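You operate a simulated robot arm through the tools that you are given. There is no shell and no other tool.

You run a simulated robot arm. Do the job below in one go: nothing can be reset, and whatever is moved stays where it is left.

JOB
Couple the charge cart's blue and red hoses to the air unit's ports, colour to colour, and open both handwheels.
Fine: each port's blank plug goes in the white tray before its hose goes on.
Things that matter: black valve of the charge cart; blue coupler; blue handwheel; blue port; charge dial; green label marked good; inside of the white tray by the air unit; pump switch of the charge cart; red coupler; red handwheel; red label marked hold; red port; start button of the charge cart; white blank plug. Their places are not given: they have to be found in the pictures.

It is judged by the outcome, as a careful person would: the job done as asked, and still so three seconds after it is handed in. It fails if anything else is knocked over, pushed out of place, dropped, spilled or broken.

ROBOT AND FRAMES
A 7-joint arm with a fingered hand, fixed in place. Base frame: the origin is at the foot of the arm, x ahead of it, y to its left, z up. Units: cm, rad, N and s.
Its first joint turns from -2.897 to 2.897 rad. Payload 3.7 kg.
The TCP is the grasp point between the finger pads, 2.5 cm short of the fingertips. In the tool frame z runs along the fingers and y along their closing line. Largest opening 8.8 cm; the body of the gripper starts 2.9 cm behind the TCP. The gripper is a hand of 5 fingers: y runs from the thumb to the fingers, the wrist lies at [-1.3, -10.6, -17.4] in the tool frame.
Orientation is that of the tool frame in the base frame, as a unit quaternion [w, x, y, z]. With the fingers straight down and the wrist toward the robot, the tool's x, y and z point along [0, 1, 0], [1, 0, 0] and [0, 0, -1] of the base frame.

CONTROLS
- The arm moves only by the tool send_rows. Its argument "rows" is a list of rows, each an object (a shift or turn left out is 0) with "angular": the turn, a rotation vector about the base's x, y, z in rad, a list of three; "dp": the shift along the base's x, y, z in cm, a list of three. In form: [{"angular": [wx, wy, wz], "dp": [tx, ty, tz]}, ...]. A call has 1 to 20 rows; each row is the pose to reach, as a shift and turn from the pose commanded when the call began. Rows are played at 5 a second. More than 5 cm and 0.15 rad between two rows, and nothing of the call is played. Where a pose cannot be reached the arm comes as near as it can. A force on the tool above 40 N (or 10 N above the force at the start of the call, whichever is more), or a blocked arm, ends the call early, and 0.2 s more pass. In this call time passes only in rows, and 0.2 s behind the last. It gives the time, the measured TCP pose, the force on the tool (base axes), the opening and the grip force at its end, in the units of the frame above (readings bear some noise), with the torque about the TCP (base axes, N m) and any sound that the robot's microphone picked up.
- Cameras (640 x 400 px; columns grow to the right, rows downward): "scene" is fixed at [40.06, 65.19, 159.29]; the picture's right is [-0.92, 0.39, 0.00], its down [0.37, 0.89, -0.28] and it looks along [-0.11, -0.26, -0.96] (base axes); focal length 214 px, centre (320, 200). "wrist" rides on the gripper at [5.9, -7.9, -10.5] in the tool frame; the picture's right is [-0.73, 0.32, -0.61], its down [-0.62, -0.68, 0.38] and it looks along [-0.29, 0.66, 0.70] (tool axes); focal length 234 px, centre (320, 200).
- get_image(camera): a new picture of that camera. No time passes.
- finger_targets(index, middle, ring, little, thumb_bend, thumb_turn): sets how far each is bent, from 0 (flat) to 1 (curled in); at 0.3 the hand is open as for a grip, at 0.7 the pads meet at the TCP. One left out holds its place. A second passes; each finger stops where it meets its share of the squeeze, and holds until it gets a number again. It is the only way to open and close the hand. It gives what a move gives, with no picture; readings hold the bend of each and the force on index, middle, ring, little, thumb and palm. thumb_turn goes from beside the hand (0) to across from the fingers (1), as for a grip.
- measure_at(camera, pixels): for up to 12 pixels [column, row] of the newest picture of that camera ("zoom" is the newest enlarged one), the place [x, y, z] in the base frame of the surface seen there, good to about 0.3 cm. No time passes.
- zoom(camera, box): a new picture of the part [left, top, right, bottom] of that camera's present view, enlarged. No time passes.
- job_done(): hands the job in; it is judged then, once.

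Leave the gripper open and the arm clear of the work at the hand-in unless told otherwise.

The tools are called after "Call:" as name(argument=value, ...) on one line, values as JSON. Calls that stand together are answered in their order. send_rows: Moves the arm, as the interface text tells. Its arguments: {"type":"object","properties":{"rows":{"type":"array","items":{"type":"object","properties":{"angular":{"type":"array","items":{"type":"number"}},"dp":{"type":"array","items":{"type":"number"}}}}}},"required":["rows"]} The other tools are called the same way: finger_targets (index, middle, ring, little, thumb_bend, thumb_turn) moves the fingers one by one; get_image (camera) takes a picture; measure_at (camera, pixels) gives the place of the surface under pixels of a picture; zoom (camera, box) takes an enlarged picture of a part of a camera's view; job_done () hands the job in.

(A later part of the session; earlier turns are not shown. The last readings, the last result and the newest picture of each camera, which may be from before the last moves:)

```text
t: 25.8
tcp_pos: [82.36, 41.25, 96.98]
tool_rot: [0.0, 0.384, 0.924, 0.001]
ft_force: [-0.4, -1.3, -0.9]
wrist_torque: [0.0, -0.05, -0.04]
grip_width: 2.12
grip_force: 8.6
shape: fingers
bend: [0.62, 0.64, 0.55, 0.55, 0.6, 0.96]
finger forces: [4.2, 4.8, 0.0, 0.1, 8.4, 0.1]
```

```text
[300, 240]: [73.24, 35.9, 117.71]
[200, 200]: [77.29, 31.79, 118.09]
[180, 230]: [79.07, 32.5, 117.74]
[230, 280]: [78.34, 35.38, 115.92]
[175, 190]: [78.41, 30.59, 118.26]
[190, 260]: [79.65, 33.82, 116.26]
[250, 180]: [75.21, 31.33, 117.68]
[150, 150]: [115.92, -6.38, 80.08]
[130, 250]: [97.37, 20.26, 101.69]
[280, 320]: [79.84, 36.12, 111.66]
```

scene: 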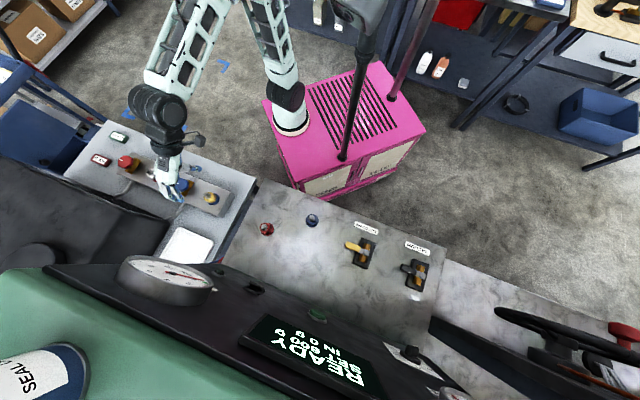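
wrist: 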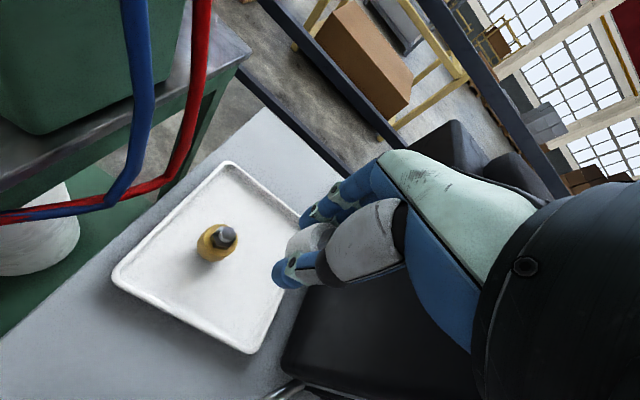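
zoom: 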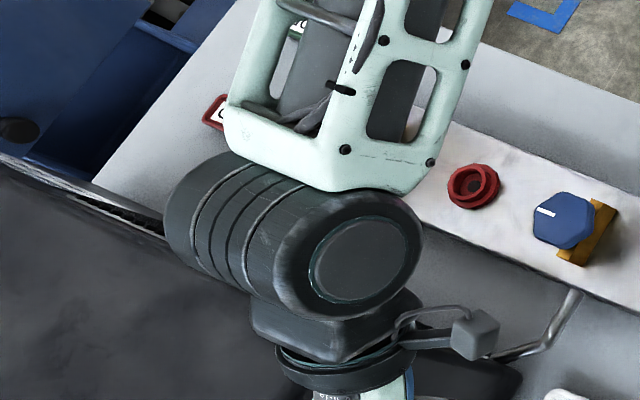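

The cylinder ends about 3.5 cm beside and 2 cm in front of the box corner, so it is clear. I lower the white plug to z 85.

Call:
send_rows(rows=[{"dp": [0, 0.2, -2.5]}, {"dp": [0, 0.2, -5]}, {"dp": [0, 0.2, -7]}, {"dp": [0, 0.2, -9]}, {"dp": [0, 0.2, -10.5]}, {"dp": [0, 0.2, -12]}])

Call:
get_image(camera="wrist")

```text
t: 27.2
tcp_pos: [82.43, 41.5, 85.08]
tool_rot: [0.001, 0.382, 0.924, 0.001]
ft_force: [0.6, 0.2, -1.1]
wrist_torque: [0.01, 0.01, 0.01]
grip_width: 2.11
grip_force: 8.6
shape: fingers
bend: [0.62, 0.64, 0.55, 0.55, 0.6, 0.96]
finger forces: [4.2, 4.8, 0.0, 0.0, 8.3, 0.0]
```

```text
taken
```

wrist: 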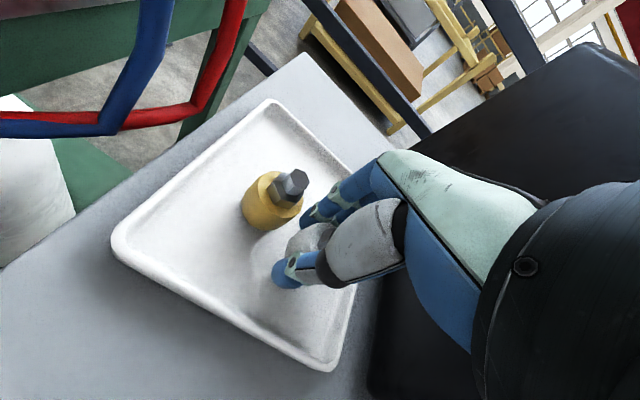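

Good clearance to the yellow plug and rim. I lower in small steps until touch.

Call:
send_rows(rows=[{"dp": [0, 0, -0.4]}, {"dp": [0, 0, -0.8]}, {"dp": [0, 0, -1.1]}, {"dp": [0, 0, -1.3]}])

```text
t: 28.2
tcp_pos: [82.48, 41.79, 83.93]
tool_rot: [0.0, 0.384, 0.923, 0.002]
ft_force: [0.3, -0.4, 14.1]
wrist_torque: [-0.02, -0.05, -0.02]
grip_width: 2.06
grip_force: 10.5
shape: fingers
bend: [0.63, 0.64, 0.55, 0.55, 0.6, 0.96]
finger forces: [4.6, 6.7, 0.0, 0.0, 10.4, 0.1]
```

The plug touches the tray floor (14 N). I ease up slightly and open partway.

Call:
send_rows(rows=[{"dp": [0, 0, 0.15]}])

Call:
finger_targets(index=0.48, middle=0.48, ring=0.48, little=0.48, thumb_bend=0.45)

Call:
get_image(camera="wrist")

```text
t: 28.6
tcp_pos: [82.44, 41.68, 84.04]
tool_rot: [0.0, 0.383, 0.924, 0.001]
ft_force: [0.6, 2.1, 11.1]
wrist_torque: [0.05, -0.02, 0.06]
grip_width: 2.06
grip_force: 11.1
shape: fingers
bend: [0.63, 0.64, 0.55, 0.55, 0.6, 0.95]
finger forces: [5.6, 6.5, 0.0, 0.1, 9.9, 0.1]
```

```text
t: 29.6
tcp_pos: [82.4, 41.67, 83.91]
tool_rot: [0.0, 0.382, 0.924, -0.001]
ft_force: [0.5, 0.1, -0.1]
wrist_torque: [0.02, 0.02, 0.0]
grip_width: 4.9
grip_force: 0.1
shape: fingers
bend: [0.48, 0.48, 0.48, 0.48, 0.45, 0.97]
finger forces: [0.1, 0.0, 0.0, 0.0, 0.0, 0.0]
```

```text
taken
```

wrist: 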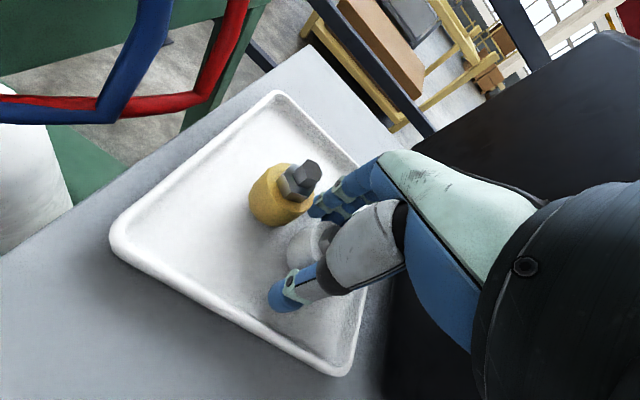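

Both plugs are in the tray. I rise straight up and travel to above the red coupler at about (52.3, 48.5).

Call:
send_rows(rows=[{"dp": [0, 0, 2.5]}, {"dp": [0, 0, 5.5]}, {"dp": [0, 0, 9.5]}, {"dp": [0, 0, 13.5]}, {"dp": [-2, -2, 16.5]}, {"dp": [-5.5, -4, 18]}, {"dp": [-9.5, -5, 18.5]}, {"dp": [-13.5, -5.5, 18.5]}, {"dp": [-17.5, -4.5, 18.5]}, {"dp": [-21, -1.5, 18.5]}, {"dp": [-24.5, 1.5, 18.5]}, {"dp": [-27.5, 4.3, 18.5]}, {"dp": [-30.1, 6.8, 18.5]}])

Call:
finger_targets(index=0.3, middle=0.3, ring=0.3, little=0.3, thumb_bend=0.3)

Call:
get_image(camera="wrist")

Call:
get_image(camera="scene")

```text
t: 32.4
tcp_pos: [52.66, 48.18, 102.36]
tool_rot: [-0.001, 0.383, 0.924, 0.0]
ft_force: [0.0, -0.2, -0.1]
wrist_torque: [0.01, 0.0, -0.02]
grip_width: 4.89
grip_force: 0.0
shape: fingers
bend: [0.48, 0.48, 0.48, 0.48, 0.45, 0.97]
finger forces: [0.0, 0.1, 0.0, 0.1, 0.1, 0.0]
```

```text
t: 33.4
tcp_pos: [52.69, 48.33, 102.32]
tool_rot: [0.0, 0.383, 0.924, 0.0]
ft_force: [-0.5, 0.8, -0.6]
wrist_torque: [0.02, 0.01, 0.0]
grip_width: 8.45
grip_force: 0.0
shape: fingers
bend: [0.3, 0.3, 0.3, 0.3, 0.3, 0.97]
finger forces: [0.0, 0.0, 0.0, 0.0, 0.0, 0.0]
```

```text
taken
```

wrist: 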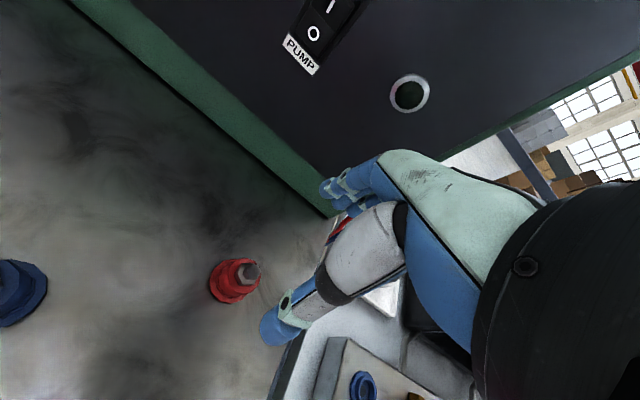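

```text
taken
```

scene: 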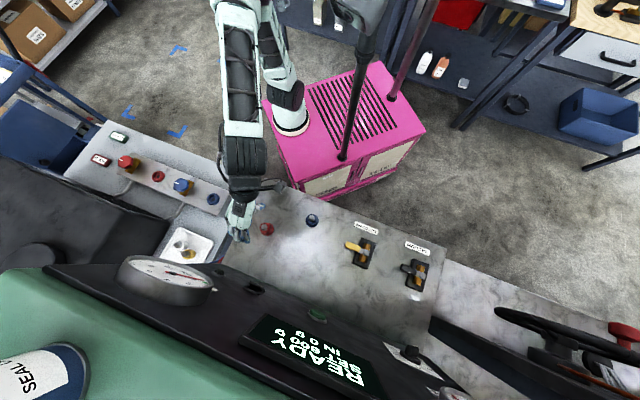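

The red coupler is seen at wrist (235, 278); the console face with pump switch and start button is ahead of the fingers. I measure these.

Call:
measure_at(camera="wrist", pixels=[[410, 95], [318, 30], [318, 195], [250, 130], [350, 140], [248, 270], [235, 285], [213, 285], [250, 290], [236, 262], [225, 298], [20, 280]])

Call:
zoom(camera="wrist", box=[187, 240, 283, 320])

```text
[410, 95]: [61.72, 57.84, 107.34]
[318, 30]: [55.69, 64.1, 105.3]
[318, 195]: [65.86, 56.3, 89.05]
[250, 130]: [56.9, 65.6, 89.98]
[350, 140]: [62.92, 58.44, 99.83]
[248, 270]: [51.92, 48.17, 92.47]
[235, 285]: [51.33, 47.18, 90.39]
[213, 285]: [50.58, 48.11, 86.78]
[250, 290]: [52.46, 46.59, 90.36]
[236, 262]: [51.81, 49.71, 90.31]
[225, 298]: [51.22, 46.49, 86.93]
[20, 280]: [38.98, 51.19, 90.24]
```

```text
5.00 times, centred on (235, 280) of wrist
```

zoom: 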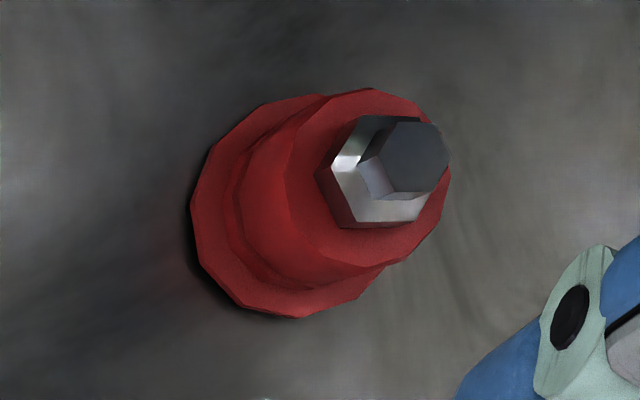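

Red coupler axis ≈ (52.25, 48.45), body z 87–90.3, flange below. I lower to z 89.5 around it.

Call:
send_rows(rows=[{"dp": [-0.1, 0.07, -2.5]}, {"dp": [-0.1, 0.07, -5]}, {"dp": [-0.1, 0.07, -7.5]}, {"dp": [-0.1, 0.07, -9.5]}, {"dp": [-0.1, 0.07, -11.5]}, {"dp": [-0.1, 0.07, -13]}])

Call:
get_image(camera="wrist")

Call:
zoom(camera="scene", box=[215, 185, 311, 245])

```text
t: 34.8
tcp_pos: [52.36, 48.65, 89.45]
tool_rot: [0.0, 0.383, 0.924, 0.0]
ft_force: [0.4, -0.6, -0.3]
wrist_torque: [0.01, 0.01, 0.02]
grip_width: 8.44
grip_force: 0.1
shape: fingers
bend: [0.3, 0.3, 0.3, 0.3, 0.3, 0.97]
finger forces: [0.1, 0.1, 0.0, 0.0, 0.1, 0.1]
```

```text
taken
```

wrist: 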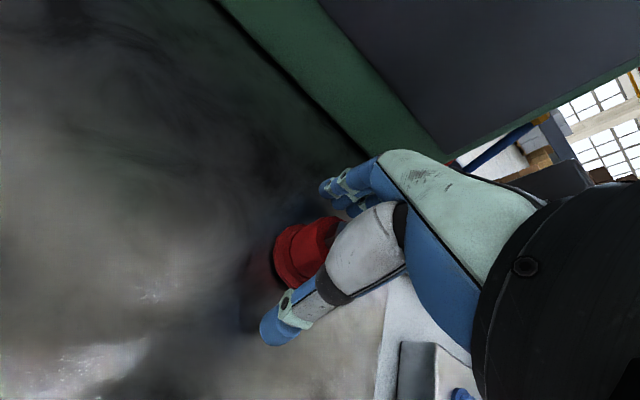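

```text
6.67 times, centred on (263, 215) of scene
```

zoom: 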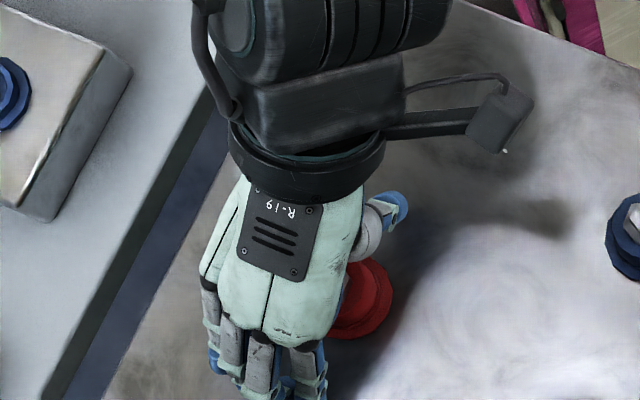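

The coupler body sits between thumb and fingers. I close thumb, index, and middle.

Call:
finger_targets(index=0.7, middle=0.7, thumb_bend=0.7)

Call:
get_image(camera="wrist")

```text
t: 35.8
tcp_pos: [52.54, 48.59, 89.57]
tool_rot: [0.0, 0.383, 0.924, 0.001]
ft_force: [2.5, 2.3, -0.4]
wrist_torque: [0.06, -0.1, 0.05]
grip_width: 2.78
grip_force: 11.5
shape: fingers
bend: [0.59, 0.61, 0.3, 0.3, 0.56, 0.97]
finger forces: [6.2, 6.9, 0.0, 0.0, 10.1, 0.1]
```

```text
taken
```

wrist: 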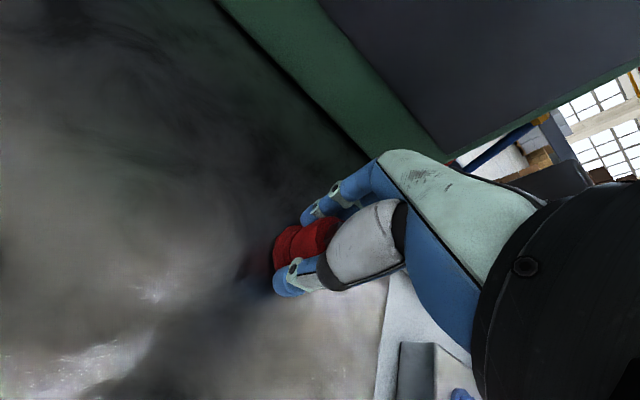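

Gripped evenly. I lift slowly 3 cm and read the force.

Call:
send_rows(rows=[{"dp": [0, 0, 0.3]}, {"dp": [0, 0, 0.8]}, {"dp": [0, 0, 1.5]}, {"dp": [0, 0, 2.2]}, {"dp": [0, 0, 3]}])

Call:
get_image(camera="wrist")

Call:
zoom(camera="scene", box=[215, 185, 311, 245])

```text
t: 37.0
tcp_pos: [52.27, 48.39, 92.31]
tool_rot: [0.0, 0.383, 0.924, 0.001]
ft_force: [-0.4, 0.3, -1.6]
wrist_torque: [0.0, 0.0, 0.02]
grip_width: 2.28
grip_force: 9.6
shape: fingers
bend: [0.61, 0.64, 0.3, 0.3, 0.59, 0.96]
finger forces: [5.1, 4.2, 0.0, 0.0, 9.3, 0.0]
```

```text
taken
```

wrist: 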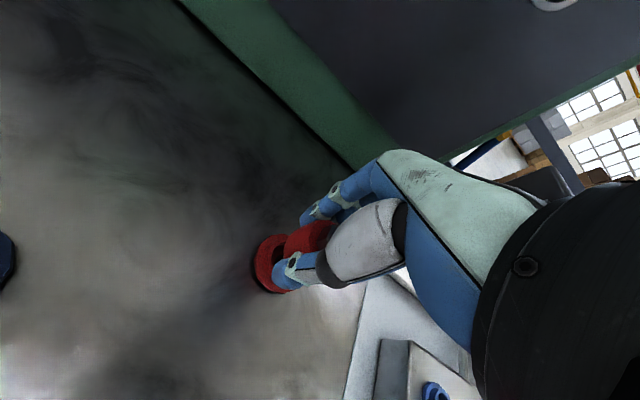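

```text
6.67 times, centred on (263, 215) of scene
```

zoom: 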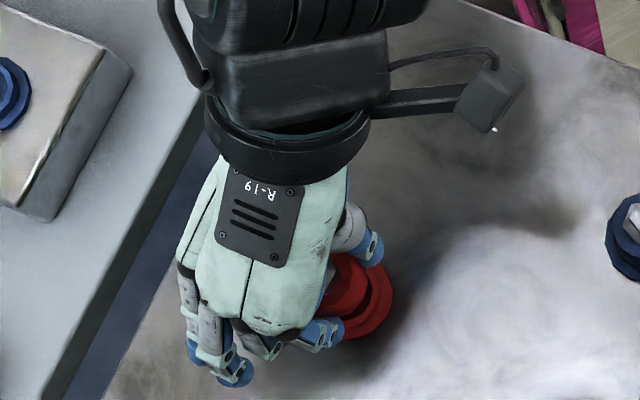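

The coupler came out of a red parking ring that stays on the deck. I lift further and zoom in on the held coupler.

Call:
send_rows(rows=[{"dp": [0, 0, 2]}, {"dp": [0, 0, 5]}, {"dp": [0, 0, 8]}])

Call:
zoom(camera="wrist", box=[220, 170, 412, 320])

Call:
zoom(camera="scene", box=[215, 185, 311, 245])

```text
t: 37.8
tcp_pos: [52.0, 48.3, 100.33]
tool_rot: [0.0, 0.383, 0.924, -0.001]
ft_force: [0.3, -0.2, -1.3]
wrist_torque: [-0.03, 0.03, 0.02]
grip_width: 2.3
grip_force: 9.3
shape: fingers
bend: [0.61, 0.64, 0.3, 0.3, 0.59, 0.96]
finger forces: [5.1, 4.4, 0.0, 0.0, 9.3, 0.1]
```

```text
2.67 times, centred on (316, 245) of wrist
```

zoom: 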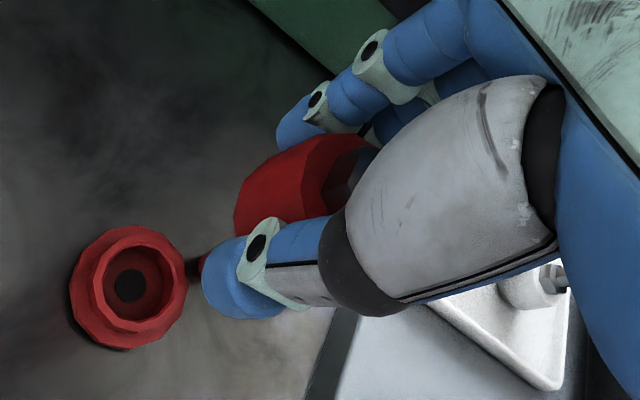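

```text
6.67 times, centred on (263, 215) of scene
```

zoom: 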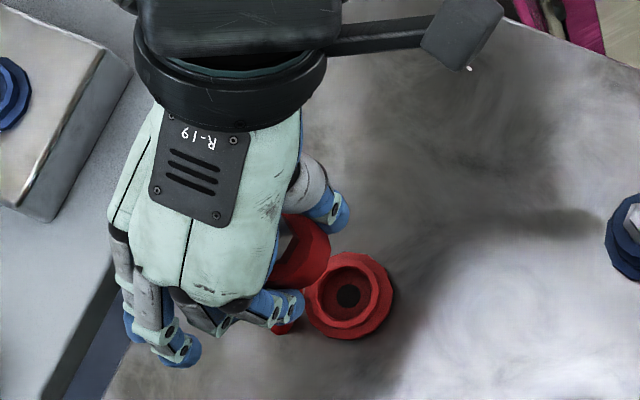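

The parking ring is a cup like the ports, and the coupler has a spigot beneath. I measure the holder's cup the same way as the ports, to get a consistent offset.

Call:
measure_at(camera="zoom", pixels=[[348, 296], [348, 252], [348, 318], [318, 290], [378, 290], [330, 272], [370, 310], [350, 338], [393, 295]])

Call:
zoom(camera="wrist", box=[236, 245, 300, 310])

Call:
measure_at(camera="zoom", pixels=[[320, 200], [295, 210], [220, 200], [360, 200], [300, 130], [300, 290], [430, 130], [420, 155]])

```text
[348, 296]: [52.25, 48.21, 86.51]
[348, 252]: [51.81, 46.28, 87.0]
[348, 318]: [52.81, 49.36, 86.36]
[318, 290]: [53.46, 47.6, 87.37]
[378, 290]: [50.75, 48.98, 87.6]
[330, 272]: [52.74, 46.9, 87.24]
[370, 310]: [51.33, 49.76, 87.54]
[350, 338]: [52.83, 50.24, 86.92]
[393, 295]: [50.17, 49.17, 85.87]
```

```text
6.15 times, centred on (268, 278) of wrist
```

zoom: 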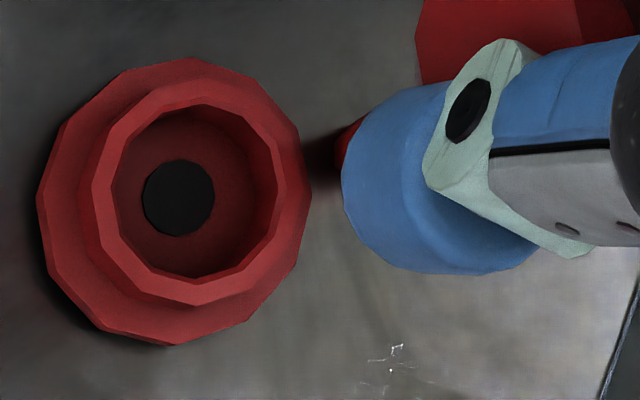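

```text
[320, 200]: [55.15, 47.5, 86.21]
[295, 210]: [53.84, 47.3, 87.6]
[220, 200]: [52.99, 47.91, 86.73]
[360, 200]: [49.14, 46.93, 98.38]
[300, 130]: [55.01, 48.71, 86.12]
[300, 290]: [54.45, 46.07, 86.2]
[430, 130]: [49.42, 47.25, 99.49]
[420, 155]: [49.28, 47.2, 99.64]
```

Holder axis ≈ (52.2, 48.3), consistent with the grip. I carry the red coupler across at z ≈ 100 to above the red port (83.7, 13.6).

Call:
send_rows(rows=[{"dp": [2.6, -2.9, 0]}, {"dp": [5.2, -5.8, 0]}, {"dp": [7.86, -8.7, 0]}, {"dp": [10.5, -11.6, 0]}, {"dp": [13.1, -14.5, 0]}, {"dp": [15.7, -17.4, 0]}, {"dp": [18.3, -20.3, 0]}, {"dp": [21, -23.2, 0]}, {"dp": [23.6, -26.1, 0]}, {"dp": [26.2, -29, 0]}, {"dp": [28.8, -31.9, 0]}, {"dp": [31.44, -34.85, -0.5]}])

Call:
send_rows(rows=[{"dp": [0, 0, -2]}, {"dp": [0, 0, -4]}, {"dp": [0, 0, -6]}, {"dp": [0, 0, -7]}])

Call:
get_image(camera="wrist")

Call:
zoom(camera="scene", box=[100, 140, 196, 200])

```text
t: 40.4
tcp_pos: [83.8, 13.74, 100.17]
tool_rot: [0.0, 0.383, 0.924, 0.0]
ft_force: [0.5, 0.3, -1.6]
wrist_torque: [-0.01, -0.01, -0.02]
grip_width: 2.3
grip_force: 9.0
shape: fingers
bend: [0.61, 0.64, 0.3, 0.3, 0.59, 0.96]
finger forces: [5.0, 4.2, 0.0, 0.0, 9.2, 0.0]
```

```text
t: 41.4
tcp_pos: [83.55, 13.72, 92.82]
tool_rot: [0.0, 0.383, 0.924, 0.001]
ft_force: [0.2, 0.0, -1.7]
wrist_torque: [0.03, -0.01, 0.02]
grip_width: 2.27
grip_force: 8.8
shape: fingers
bend: [0.61, 0.64, 0.3, 0.3, 0.59, 0.96]
finger forces: [5.0, 4.3, 0.1, 0.1, 9.1, 0.0]
```

```text
taken
```

wrist: 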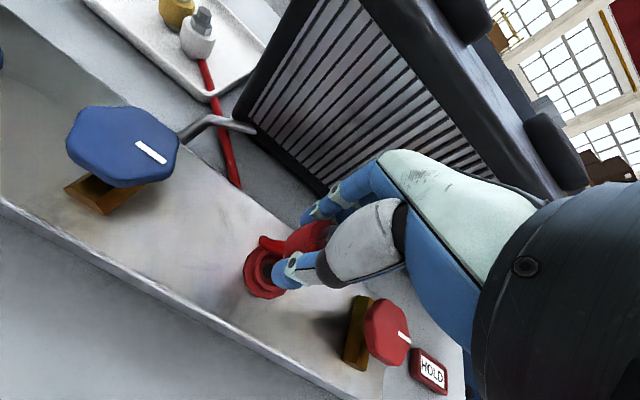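

```text
6.67 times, centred on (148, 170) of scene
```

zoom: 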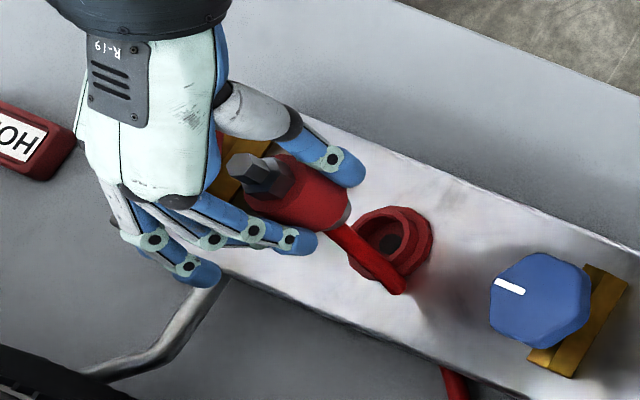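

A red hose now shows, trailing from the coupler past the tray. I look closely at the hose path near the tray and at the port.

Call:
zoom(camera="wrist", box=[90, 0, 330, 150])

Call:
zoom(camera="wrist", box=[200, 200, 360, 310])

Call:
zoom(camera="scene", box=[120, 150, 280, 275])

```text
2.67 times, centred on (210, 75) of wrist
```

zoom: 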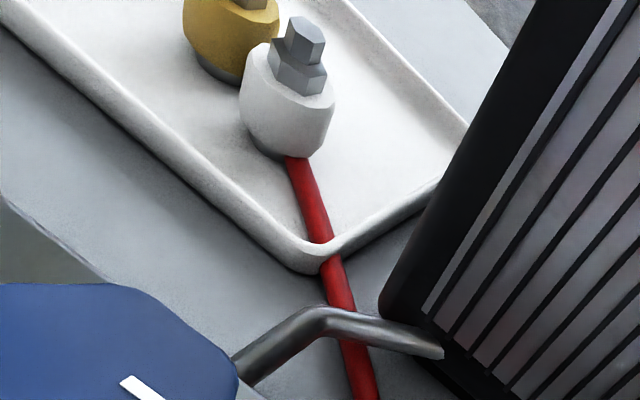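

```text
3.64 times, centred on (280, 255) of wrist
```

zoom: 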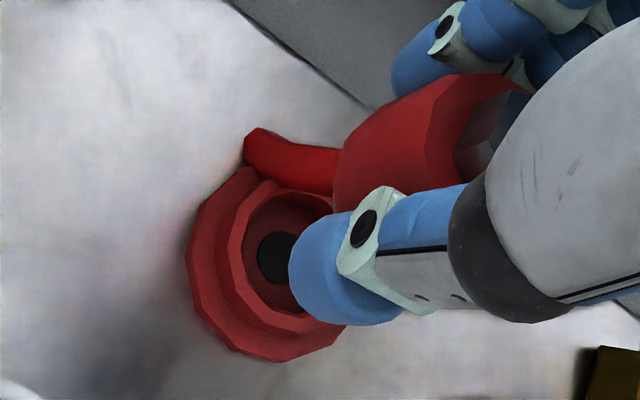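

```text
3.20 times, centred on (200, 212) of scene
```

zoom: 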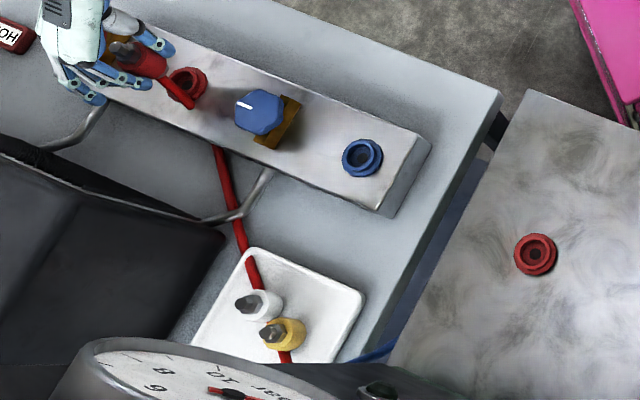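

The hose lies loosely across the tray without disturbing the plugs. I now measure the held coupler's hex and body versus the port for alignment.

Call:
zoom(camera="scene", box=[124, 152, 172, 188])

```text
11.11 times, centred on (148, 170) of scene
```

zoom: 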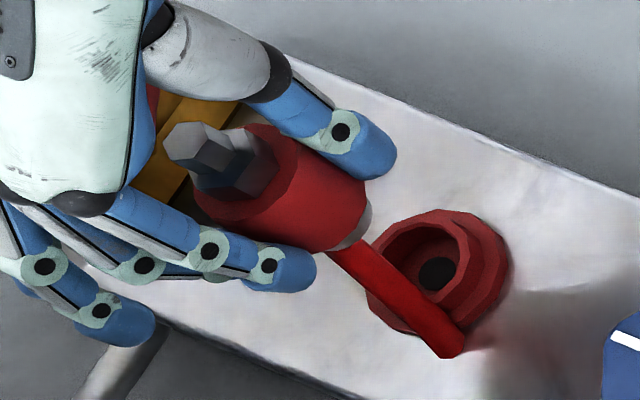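

Call:
measure_at(camera="zoom", pixels=[[188, 140], [225, 165], [270, 150], [215, 215], [330, 170], [300, 210], [260, 235], [350, 235], [365, 215], [436, 272], [470, 245], [400, 250]])

```text
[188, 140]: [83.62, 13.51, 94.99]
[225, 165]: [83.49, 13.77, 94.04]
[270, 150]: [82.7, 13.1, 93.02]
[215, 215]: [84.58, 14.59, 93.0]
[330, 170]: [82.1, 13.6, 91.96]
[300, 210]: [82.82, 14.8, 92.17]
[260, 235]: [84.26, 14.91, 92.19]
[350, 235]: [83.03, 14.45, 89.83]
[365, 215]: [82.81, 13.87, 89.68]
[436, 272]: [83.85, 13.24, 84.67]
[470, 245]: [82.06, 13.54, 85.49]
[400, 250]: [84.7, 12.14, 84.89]
```

Coupler axis reads (83.63, 13.68), port ≈ (83.8, 13.45). I correct by (+0.15, −0.15) and lower to z 90, just above contact.

Call:
send_rows(rows=[{"dp": [0.15, -0.15, -0.5]}, {"dp": [0.15, -0.15, -1.5]}, {"dp": [0.15, -0.15, -2.3]}, {"dp": [0.15, -0.15, -3]}])

Call:
zoom(camera="scene", box=[124, 152, 172, 188])

Call:
zoom(camera="wrist", box=[220, 190, 380, 310])

```text
t: 42.4
tcp_pos: [83.71, 13.66, 89.98]
tool_rot: [0.0, 0.383, 0.924, 0.001]
ft_force: [-0.8, -0.6, -1.3]
wrist_torque: [0.01, -0.01, -0.02]
grip_width: 2.26
grip_force: 8.6
shape: fingers
bend: [0.61, 0.64, 0.3, 0.3, 0.59, 0.96]
finger forces: [5.1, 4.4, 0.1, 0.0, 9.1, 0.0]
```

```text
11.11 times, centred on (148, 170) of scene
```

zoom: 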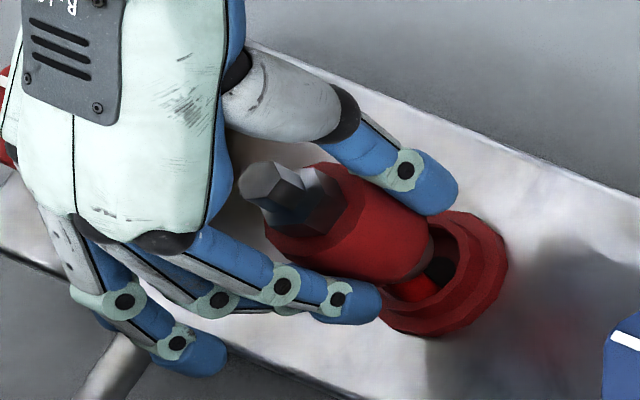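

```text
3.33 times, centred on (300, 250) of wrist
```

zoom: 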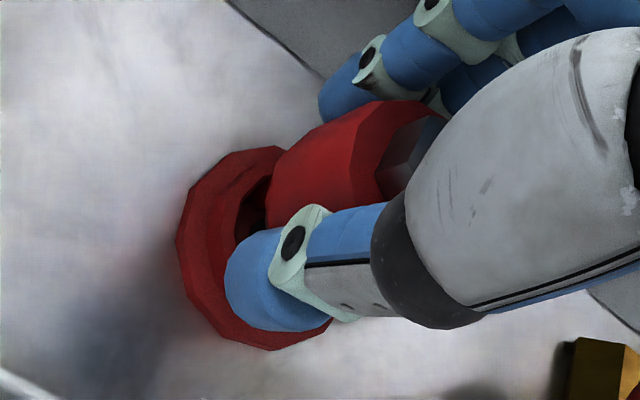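

The coupler's lower end is right over the cup. I push down in small steps, watching the force.

Call:
send_rows(rows=[{"dp": [0, 0, -0.4]}, {"dp": [0, 0, -0.8]}, {"dp": [0, 0, -1.1]}, {"dp": [0, 0, -1.4]}])

Call:
zoom(camera="scene", box=[124, 152, 172, 188])

Call:
zoom(camera="wrist", box=[220, 190, 380, 310])

```text
t: 43.4
tcp_pos: [83.66, 13.35, 88.59]
tool_rot: [0.0, 0.383, 0.924, 0.0]
ft_force: [0.4, 0.4, -1.5]
wrist_torque: [-0.04, 0.01, -0.01]
grip_width: 2.3
grip_force: 9.4
shape: fingers
bend: [0.61, 0.64, 0.3, 0.3, 0.59, 0.96]
finger forces: [5.0, 4.2, 0.0, 0.0, 9.1, 0.0]
```

```text
11.11 times, centred on (148, 170) of scene
```

zoom: 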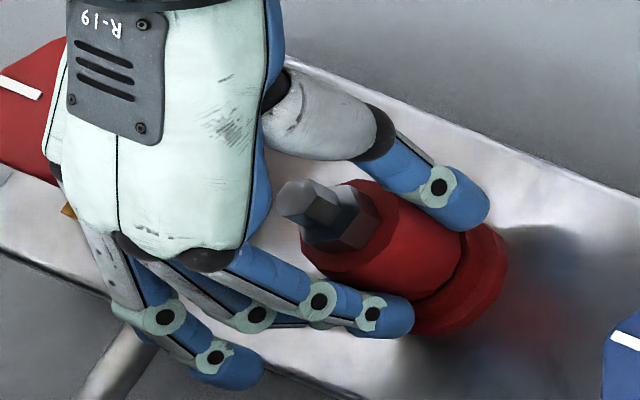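

```text
3.33 times, centred on (300, 250) of wrist
```

zoom: 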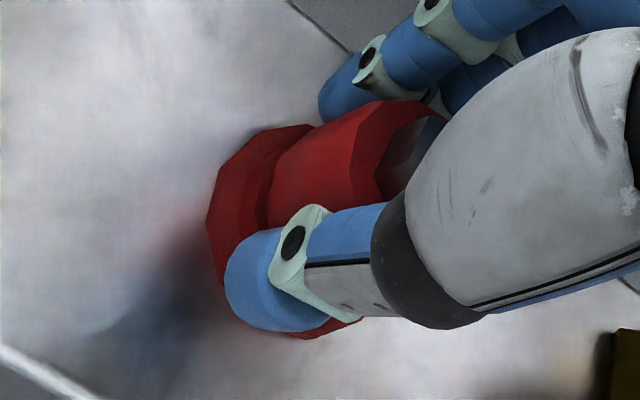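

No contact yet and the spigot is entering the cup. I go down further in 0.2 cm steps.

Call:
send_rows(rows=[{"dp": [0, 0, -0.2]}, {"dp": [0, 0, -0.4]}, {"dp": [0, 0, -0.6]}])

Call:
zoom(camera="scene", box=[124, 152, 172, 188])

Call:
measure_at(camera="zoom", pixels=[[310, 210], [330, 225], [370, 210], [350, 260], [420, 250], [460, 300], [490, 270]])

```text
t: 44.2
tcp_pos: [83.82, 13.62, 88.2]
tool_rot: [0.003, 0.384, 0.923, 0.002]
ft_force: [2.1, 4.0, 29.7]
wrist_torque: [0.17, -0.23, 0.04]
grip_width: 2.3
grip_force: 21.0
shape: fingers
bend: [0.62, 0.63, 0.3, 0.3, 0.59, 0.95]
finger forces: [5.8, 26.1, 0.0, 0.0, 11.2, 0.1]
```

```text
11.11 times, centred on (148, 170) of scene
```

zoom: 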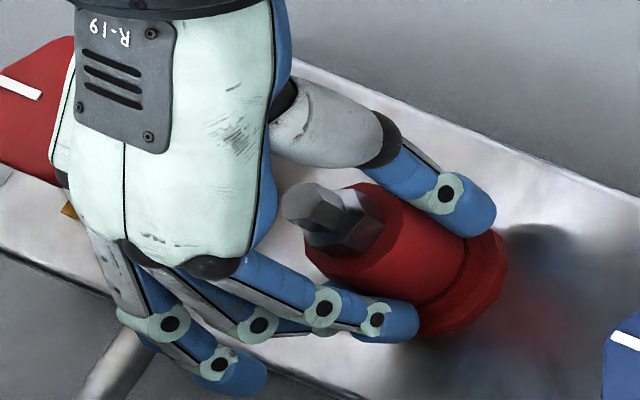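

```text
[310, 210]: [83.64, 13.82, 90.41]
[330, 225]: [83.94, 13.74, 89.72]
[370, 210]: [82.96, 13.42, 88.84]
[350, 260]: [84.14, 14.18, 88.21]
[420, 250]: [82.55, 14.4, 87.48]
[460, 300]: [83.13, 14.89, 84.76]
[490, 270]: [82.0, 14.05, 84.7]
```

Contact at z 88.2 with the hex top at z 90.4, matching a fully seated part (same as plugs). I ease off slightly and open the fingers to inspect.

Call:
send_rows(rows=[{"dp": [0, 0, 0.25]}])

Call:
finger_targets(index=0.3, middle=0.3, thumb_bend=0.3)

Call:
zoom(camera="scene", box=[124, 152, 172, 188])

Call:
zoom(camera="wrist", box=[220, 190, 380, 310])

```text
t: 44.6
tcp_pos: [83.76, 13.49, 88.31]
tool_rot: [0.001, 0.383, 0.924, 0.001]
ft_force: [7.8, 5.6, 20.8]
wrist_torque: [0.19, -0.37, 0.04]
grip_width: 2.28
grip_force: 21.4
shape: fingers
bend: [0.6, 0.62, 0.3, 0.3, 0.6, 0.96]
finger forces: [6.6, 28.0, 0.0, 0.1, 8.1, 0.0]
```

```text
t: 45.6
tcp_pos: [83.6, 13.54, 88.25]
tool_rot: [0.0, 0.382, 0.924, 0.0]
ft_force: [-0.4, 0.9, 0.3]
wrist_torque: [0.0, 0.03, -0.04]
grip_width: 8.44
grip_force: 0.1
shape: fingers
bend: [0.3, 0.3, 0.3, 0.3, 0.3, 0.97]
finger forces: [0.0, 0.0, 0.0, 0.1, 0.0, 0.1]
```

```text
11.11 times, centred on (148, 170) of scene
```

zoom: 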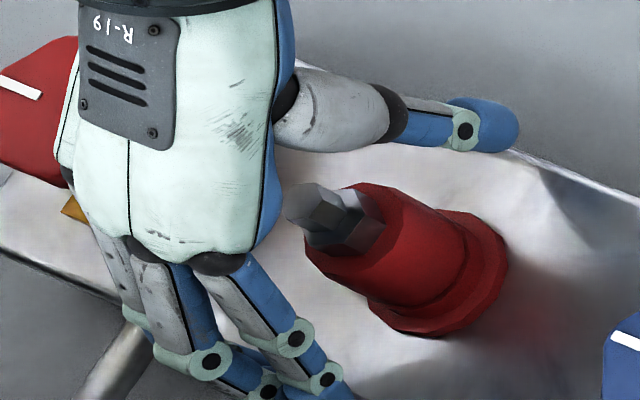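

```text
3.33 times, centred on (300, 250) of wrist
```

zoom: 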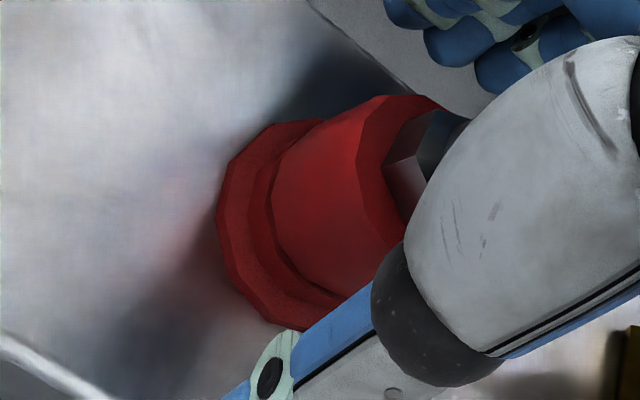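

The red coupler sits flush on the red port. I rise straight up and travel to above the blue coupler (37.2, 51.5).

Call:
send_rows(rows=[{"dp": [0, 0, 2.5]}, {"dp": [0, 0, 5.5]}, {"dp": [0, 0, 9.5]}, {"dp": [0, 0, 13]}, {"dp": [-3, 2.5, 14]}, {"dp": [-6, 5, 14]}, {"dp": [-9, 7.5, 14]}, {"dp": [-12, 10, 14]}, {"dp": [-15, 12.5, 14]}, {"dp": [-18.2, 15, 14]}, {"dp": [-21.4, 17.5, 14]}, {"dp": [-24.6, 20, 14]}, {"dp": [-27.8, 22.5, 14]}, {"dp": [-31, 25.1, 14]}, {"dp": [-34.2, 27.7, 14]}, {"dp": [-37.4, 30.3, 14]}, {"dp": [-40.5, 33, 14]}, {"dp": [-43.6, 35.5, 14]}, {"dp": [-46.65, 38.05, 14]}])

Call:
get_image(camera="wrist")

Call:
get_image(camera="scene")

```text
t: 49.6
tcp_pos: [37.28, 51.51, 101.81]
tool_rot: [-0.001, 0.384, 0.923, 0.0]
ft_force: [0.2, -0.6, -0.2]
wrist_torque: [-0.01, 0.01, 0.0]
grip_width: 8.44
grip_force: 0.1
shape: fingers
bend: [0.3, 0.3, 0.3, 0.3, 0.3, 0.97]
finger forces: [0.1, 0.0, 0.0, 0.0, 0.0, 0.1]
```

```text
taken
```

wrist: 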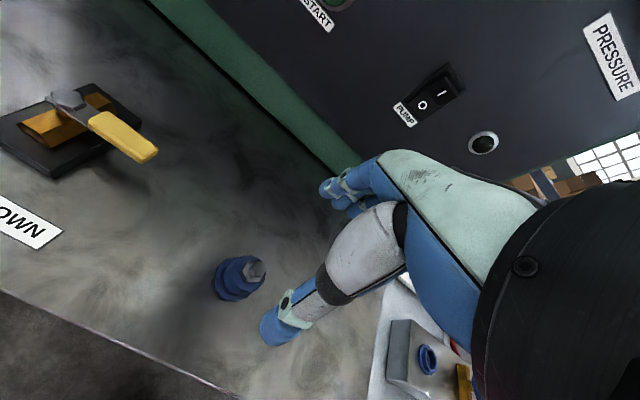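

```text
taken
```

scene: 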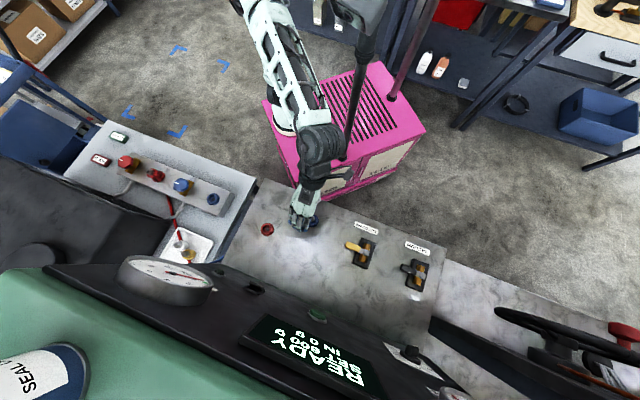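

I measure the blue coupler and the yellow lever near it, plus the seated red coupler from the scene.

Call:
zoom(camera="wrist", box=[190, 235, 290, 320])

Call:
measure_at(camera="zoom", pixels=[[385, 170], [410, 165], [360, 205], [290, 130], [330, 250], [240, 220], [250, 190]])

Call:
measure_at(camera="wrist", pixels=[[150, 155], [110, 130], [70, 100], [150, 360], [300, 200]])

Call:
zoom(camera="scene", box=[100, 140, 228, 250])

```text
4.71 times, centred on (240, 278) of wrist
```

zoom: 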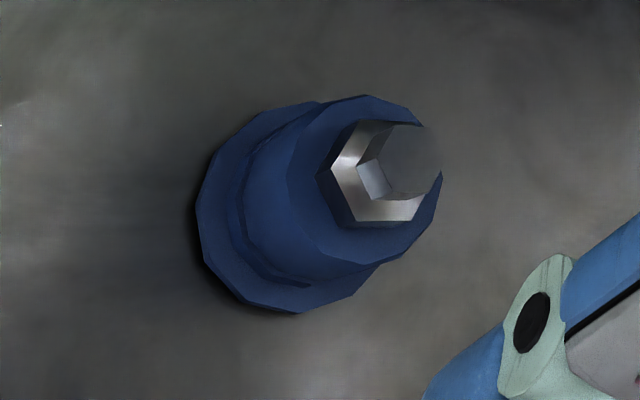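

```text
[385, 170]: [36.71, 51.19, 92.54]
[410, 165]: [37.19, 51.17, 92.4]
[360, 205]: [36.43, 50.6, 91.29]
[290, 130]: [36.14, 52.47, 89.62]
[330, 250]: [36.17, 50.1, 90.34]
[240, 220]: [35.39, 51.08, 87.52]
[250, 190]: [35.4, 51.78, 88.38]
```

```text
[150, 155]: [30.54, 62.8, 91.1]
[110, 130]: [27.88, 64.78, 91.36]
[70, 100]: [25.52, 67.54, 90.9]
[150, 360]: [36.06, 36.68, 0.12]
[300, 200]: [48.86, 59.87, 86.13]
```

```text
3.64 times, centred on (164, 195) of scene
```

zoom: 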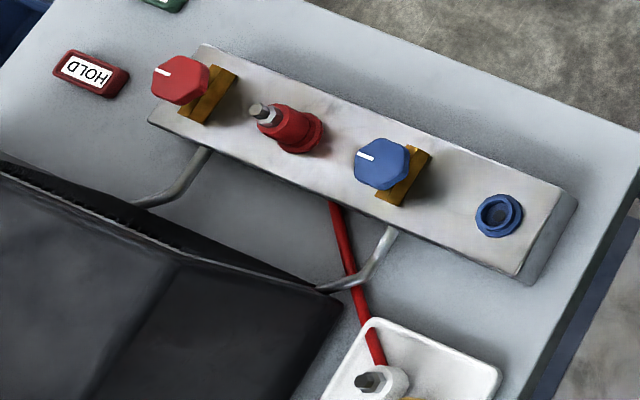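

Red coupler is well seated beside the red wheel. Blue coupler axis ≈ (37.15, 51.45); I lower to z 89.5 around it.

Call:
send_rows(rows=[{"dp": [-0.05, -0.05, -2.5]}, {"dp": [-0.05, -0.05, -5]}, {"dp": [-0.05, -0.05, -7.5]}, {"dp": [-0.05, -0.05, -9.5]}, {"dp": [-0.05, -0.05, -11.5]}, {"dp": [-0.05, -0.05, -12.77]}])

Call:
get_image(camera="wrist")

Call:
finger_targets(index=0.7, middle=0.7, thumb_bend=0.7)

```text
t: 51.0
tcp_pos: [37.12, 51.56, 89.33]
tool_rot: [0.0, 0.383, 0.924, 0.001]
ft_force: [0.5, 0.0, -0.3]
wrist_torque: [-0.01, 0.03, 0.0]
grip_width: 8.44
grip_force: 0.0
shape: fingers
bend: [0.3, 0.3, 0.3, 0.3, 0.3, 0.97]
finger forces: [0.0, 0.0, 0.0, 0.0, 0.1, 0.0]
```

```text
taken
```

wrist: 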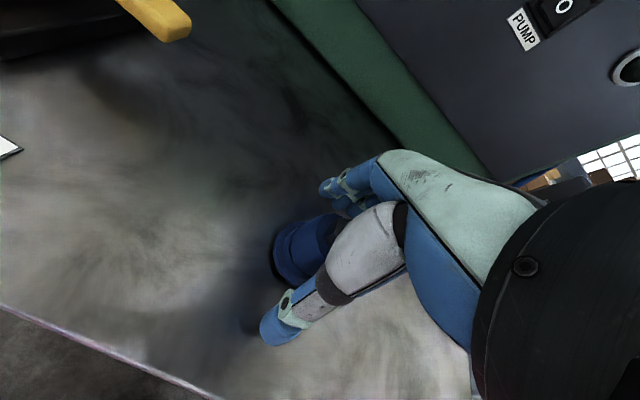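

```text
t: 52.0
tcp_pos: [37.21, 51.49, 89.42]
tool_rot: [0.001, 0.383, 0.924, 0.001]
ft_force: [3.2, 3.1, 0.1]
wrist_torque: [0.08, -0.16, 0.09]
grip_width: 2.8
grip_force: 11.5
shape: fingers
bend: [0.58, 0.6, 0.3, 0.3, 0.57, 0.97]
finger forces: [7.0, 7.6, 0.1, 0.0, 9.5, 0.0]
```

Evenly gripped, as with red. I lift it out.

Call:
send_rows(rows=[{"dp": [0, 0, 0.3]}, {"dp": [0, 0, 0.8]}, {"dp": [0, 0, 1.5]}, {"dp": [0, 0, 2.5]}, {"dp": [0, 0, 4.5]}, {"dp": [0, 0, 7.5]}, {"dp": [0, 0, 11]}])

Call:
get_image(camera="wrist")

Call:
zoom(camera="scene", box=[245, 185, 341, 245])

```text
t: 53.6
tcp_pos: [37.11, 51.6, 100.47]
tool_rot: [0.001, 0.383, 0.924, -0.001]
ft_force: [0.4, -0.5, -1.6]
wrist_torque: [0.0, -0.04, 0.0]
grip_width: 2.32
grip_force: 9.9
shape: fingers
bend: [0.6, 0.64, 0.3, 0.3, 0.6, 0.96]
finger forces: [5.3, 4.5, 0.0, 0.1, 9.5, 0.1]
```

```text
taken
```

wrist: 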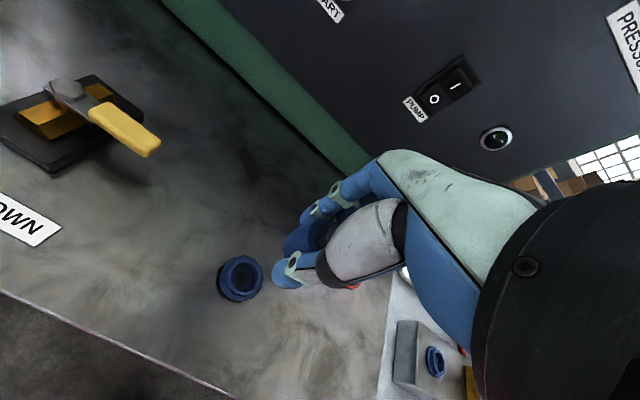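

```text
6.67 times, centred on (293, 215) of scene
```

zoom: 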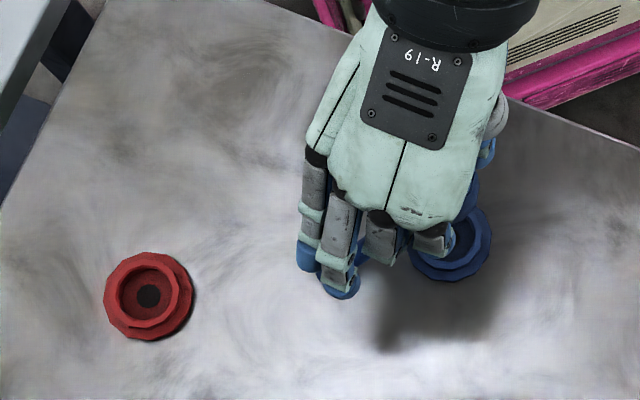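

The blue coupler is out of its ring. I carry it to above the blue port (66.95, 29.8) and lower to z 93.

Call:
send_rows(rows=[{"dp": [2.98, -2.16, 0]}, {"dp": [5.96, -4.33, 0]}, {"dp": [8.94, -6.49, 0]}, {"dp": [11.92, -8.65, 0]}, {"dp": [14.9, -10.8, 0]}, {"dp": [17.88, -12.98, 0]}, {"dp": [20.86, -15.14, 0]}, {"dp": [23.84, -17.3, 0]}, {"dp": [26.82, -19.47, 0]}, {"dp": [29.8, -21.63, 0]}, {"dp": [29.8, -21.63, -2.5]}, {"dp": [29.8, -21.63, -5]}, {"dp": [29.8, -21.63, -7.5]}])

Call:
get_image(camera="wrist")

Call:
zoom(camera="scene", box=[178, 164, 226, 200])

```text
t: 56.4
tcp_pos: [66.91, 29.85, 92.68]
tool_rot: [0.0, 0.383, 0.924, 0.0]
ft_force: [-1.2, 0.7, -1.7]
wrist_torque: [0.0, -0.01, 0.02]
grip_width: 2.3
grip_force: 10.0
shape: fingers
bend: [0.6, 0.64, 0.3, 0.3, 0.6, 0.96]
finger forces: [5.2, 4.5, 0.0, 0.1, 9.5, 0.0]
```

```text
taken
```

wrist: 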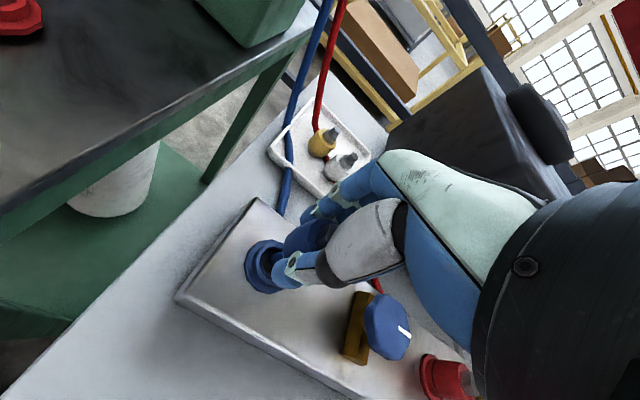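

```text
11.11 times, centred on (202, 182) of scene
```

zoom: 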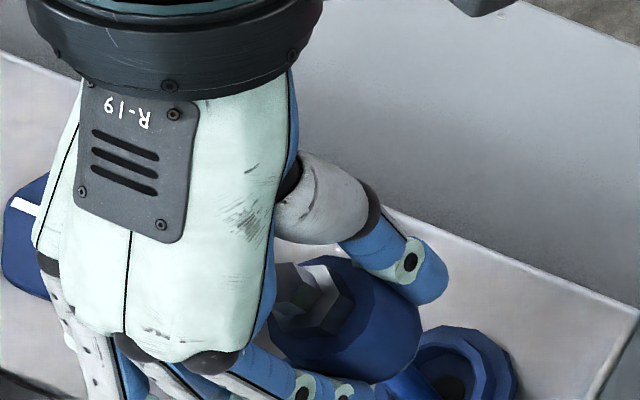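

The blue coupler is just above the blue port. I measure coupler and port in this zoom.

Call:
measure_at(camera="zoom", pixels=[[320, 275], [310, 300], [350, 275], [300, 340], [375, 275], [455, 385], [465, 335], [505, 365], [420, 345]])

Call:
zoom(camera="wrist", box=[220, 190, 380, 310])

```text
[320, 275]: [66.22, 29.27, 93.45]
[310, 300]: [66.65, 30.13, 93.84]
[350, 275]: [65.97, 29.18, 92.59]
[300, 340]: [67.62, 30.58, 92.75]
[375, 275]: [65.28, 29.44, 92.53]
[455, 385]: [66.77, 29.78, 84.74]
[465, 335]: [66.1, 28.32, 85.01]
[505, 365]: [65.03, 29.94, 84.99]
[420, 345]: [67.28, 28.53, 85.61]
```

```text
3.33 times, centred on (300, 250) of wrist
```

zoom: 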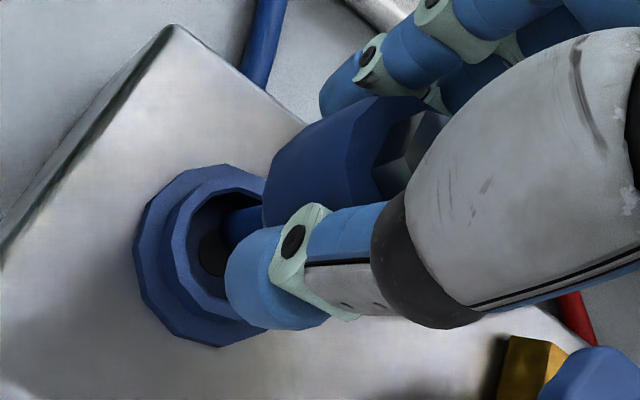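

Coupler axis (66.8, 29.9) agrees with the port axis (66.8, 29.9). I lower in stages.

Call:
send_rows(rows=[{"dp": [0, 0, -1]}, {"dp": [0, 0, -2]}, {"dp": [0, 0, -3]}, {"dp": [0, 0, -3.5]}])

Call:
zoom(camera="wrist", box=[220, 190, 380, 310])

Call:
zoom(camera="scene", box=[186, 170, 234, 206])

```text
t: 57.4
tcp_pos: [66.91, 30.01, 89.42]
tool_rot: [0.0, 0.382, 0.924, -0.001]
ft_force: [0.2, 0.3, -0.8]
wrist_torque: [0.03, -0.01, 0.0]
grip_width: 2.33
grip_force: 9.0
shape: fingers
bend: [0.6, 0.64, 0.3, 0.3, 0.6, 0.96]
finger forces: [5.2, 4.5, 0.0, 0.1, 9.5, 0.0]
```

```text
3.33 times, centred on (300, 250) of wrist
```

zoom: 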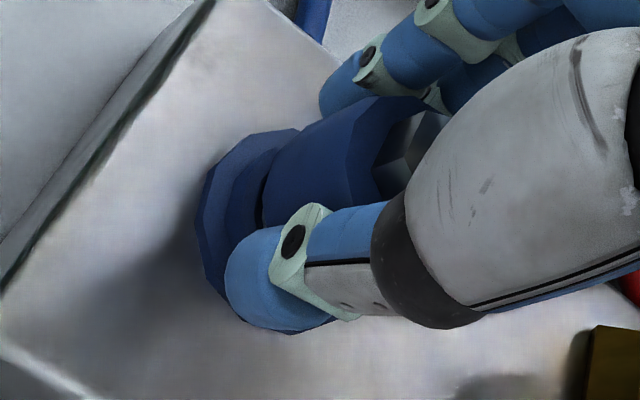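

```text
11.11 times, centred on (210, 188) of scene
```

zoom: 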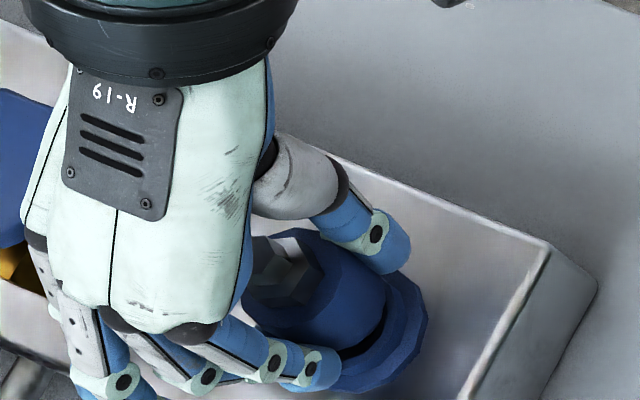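

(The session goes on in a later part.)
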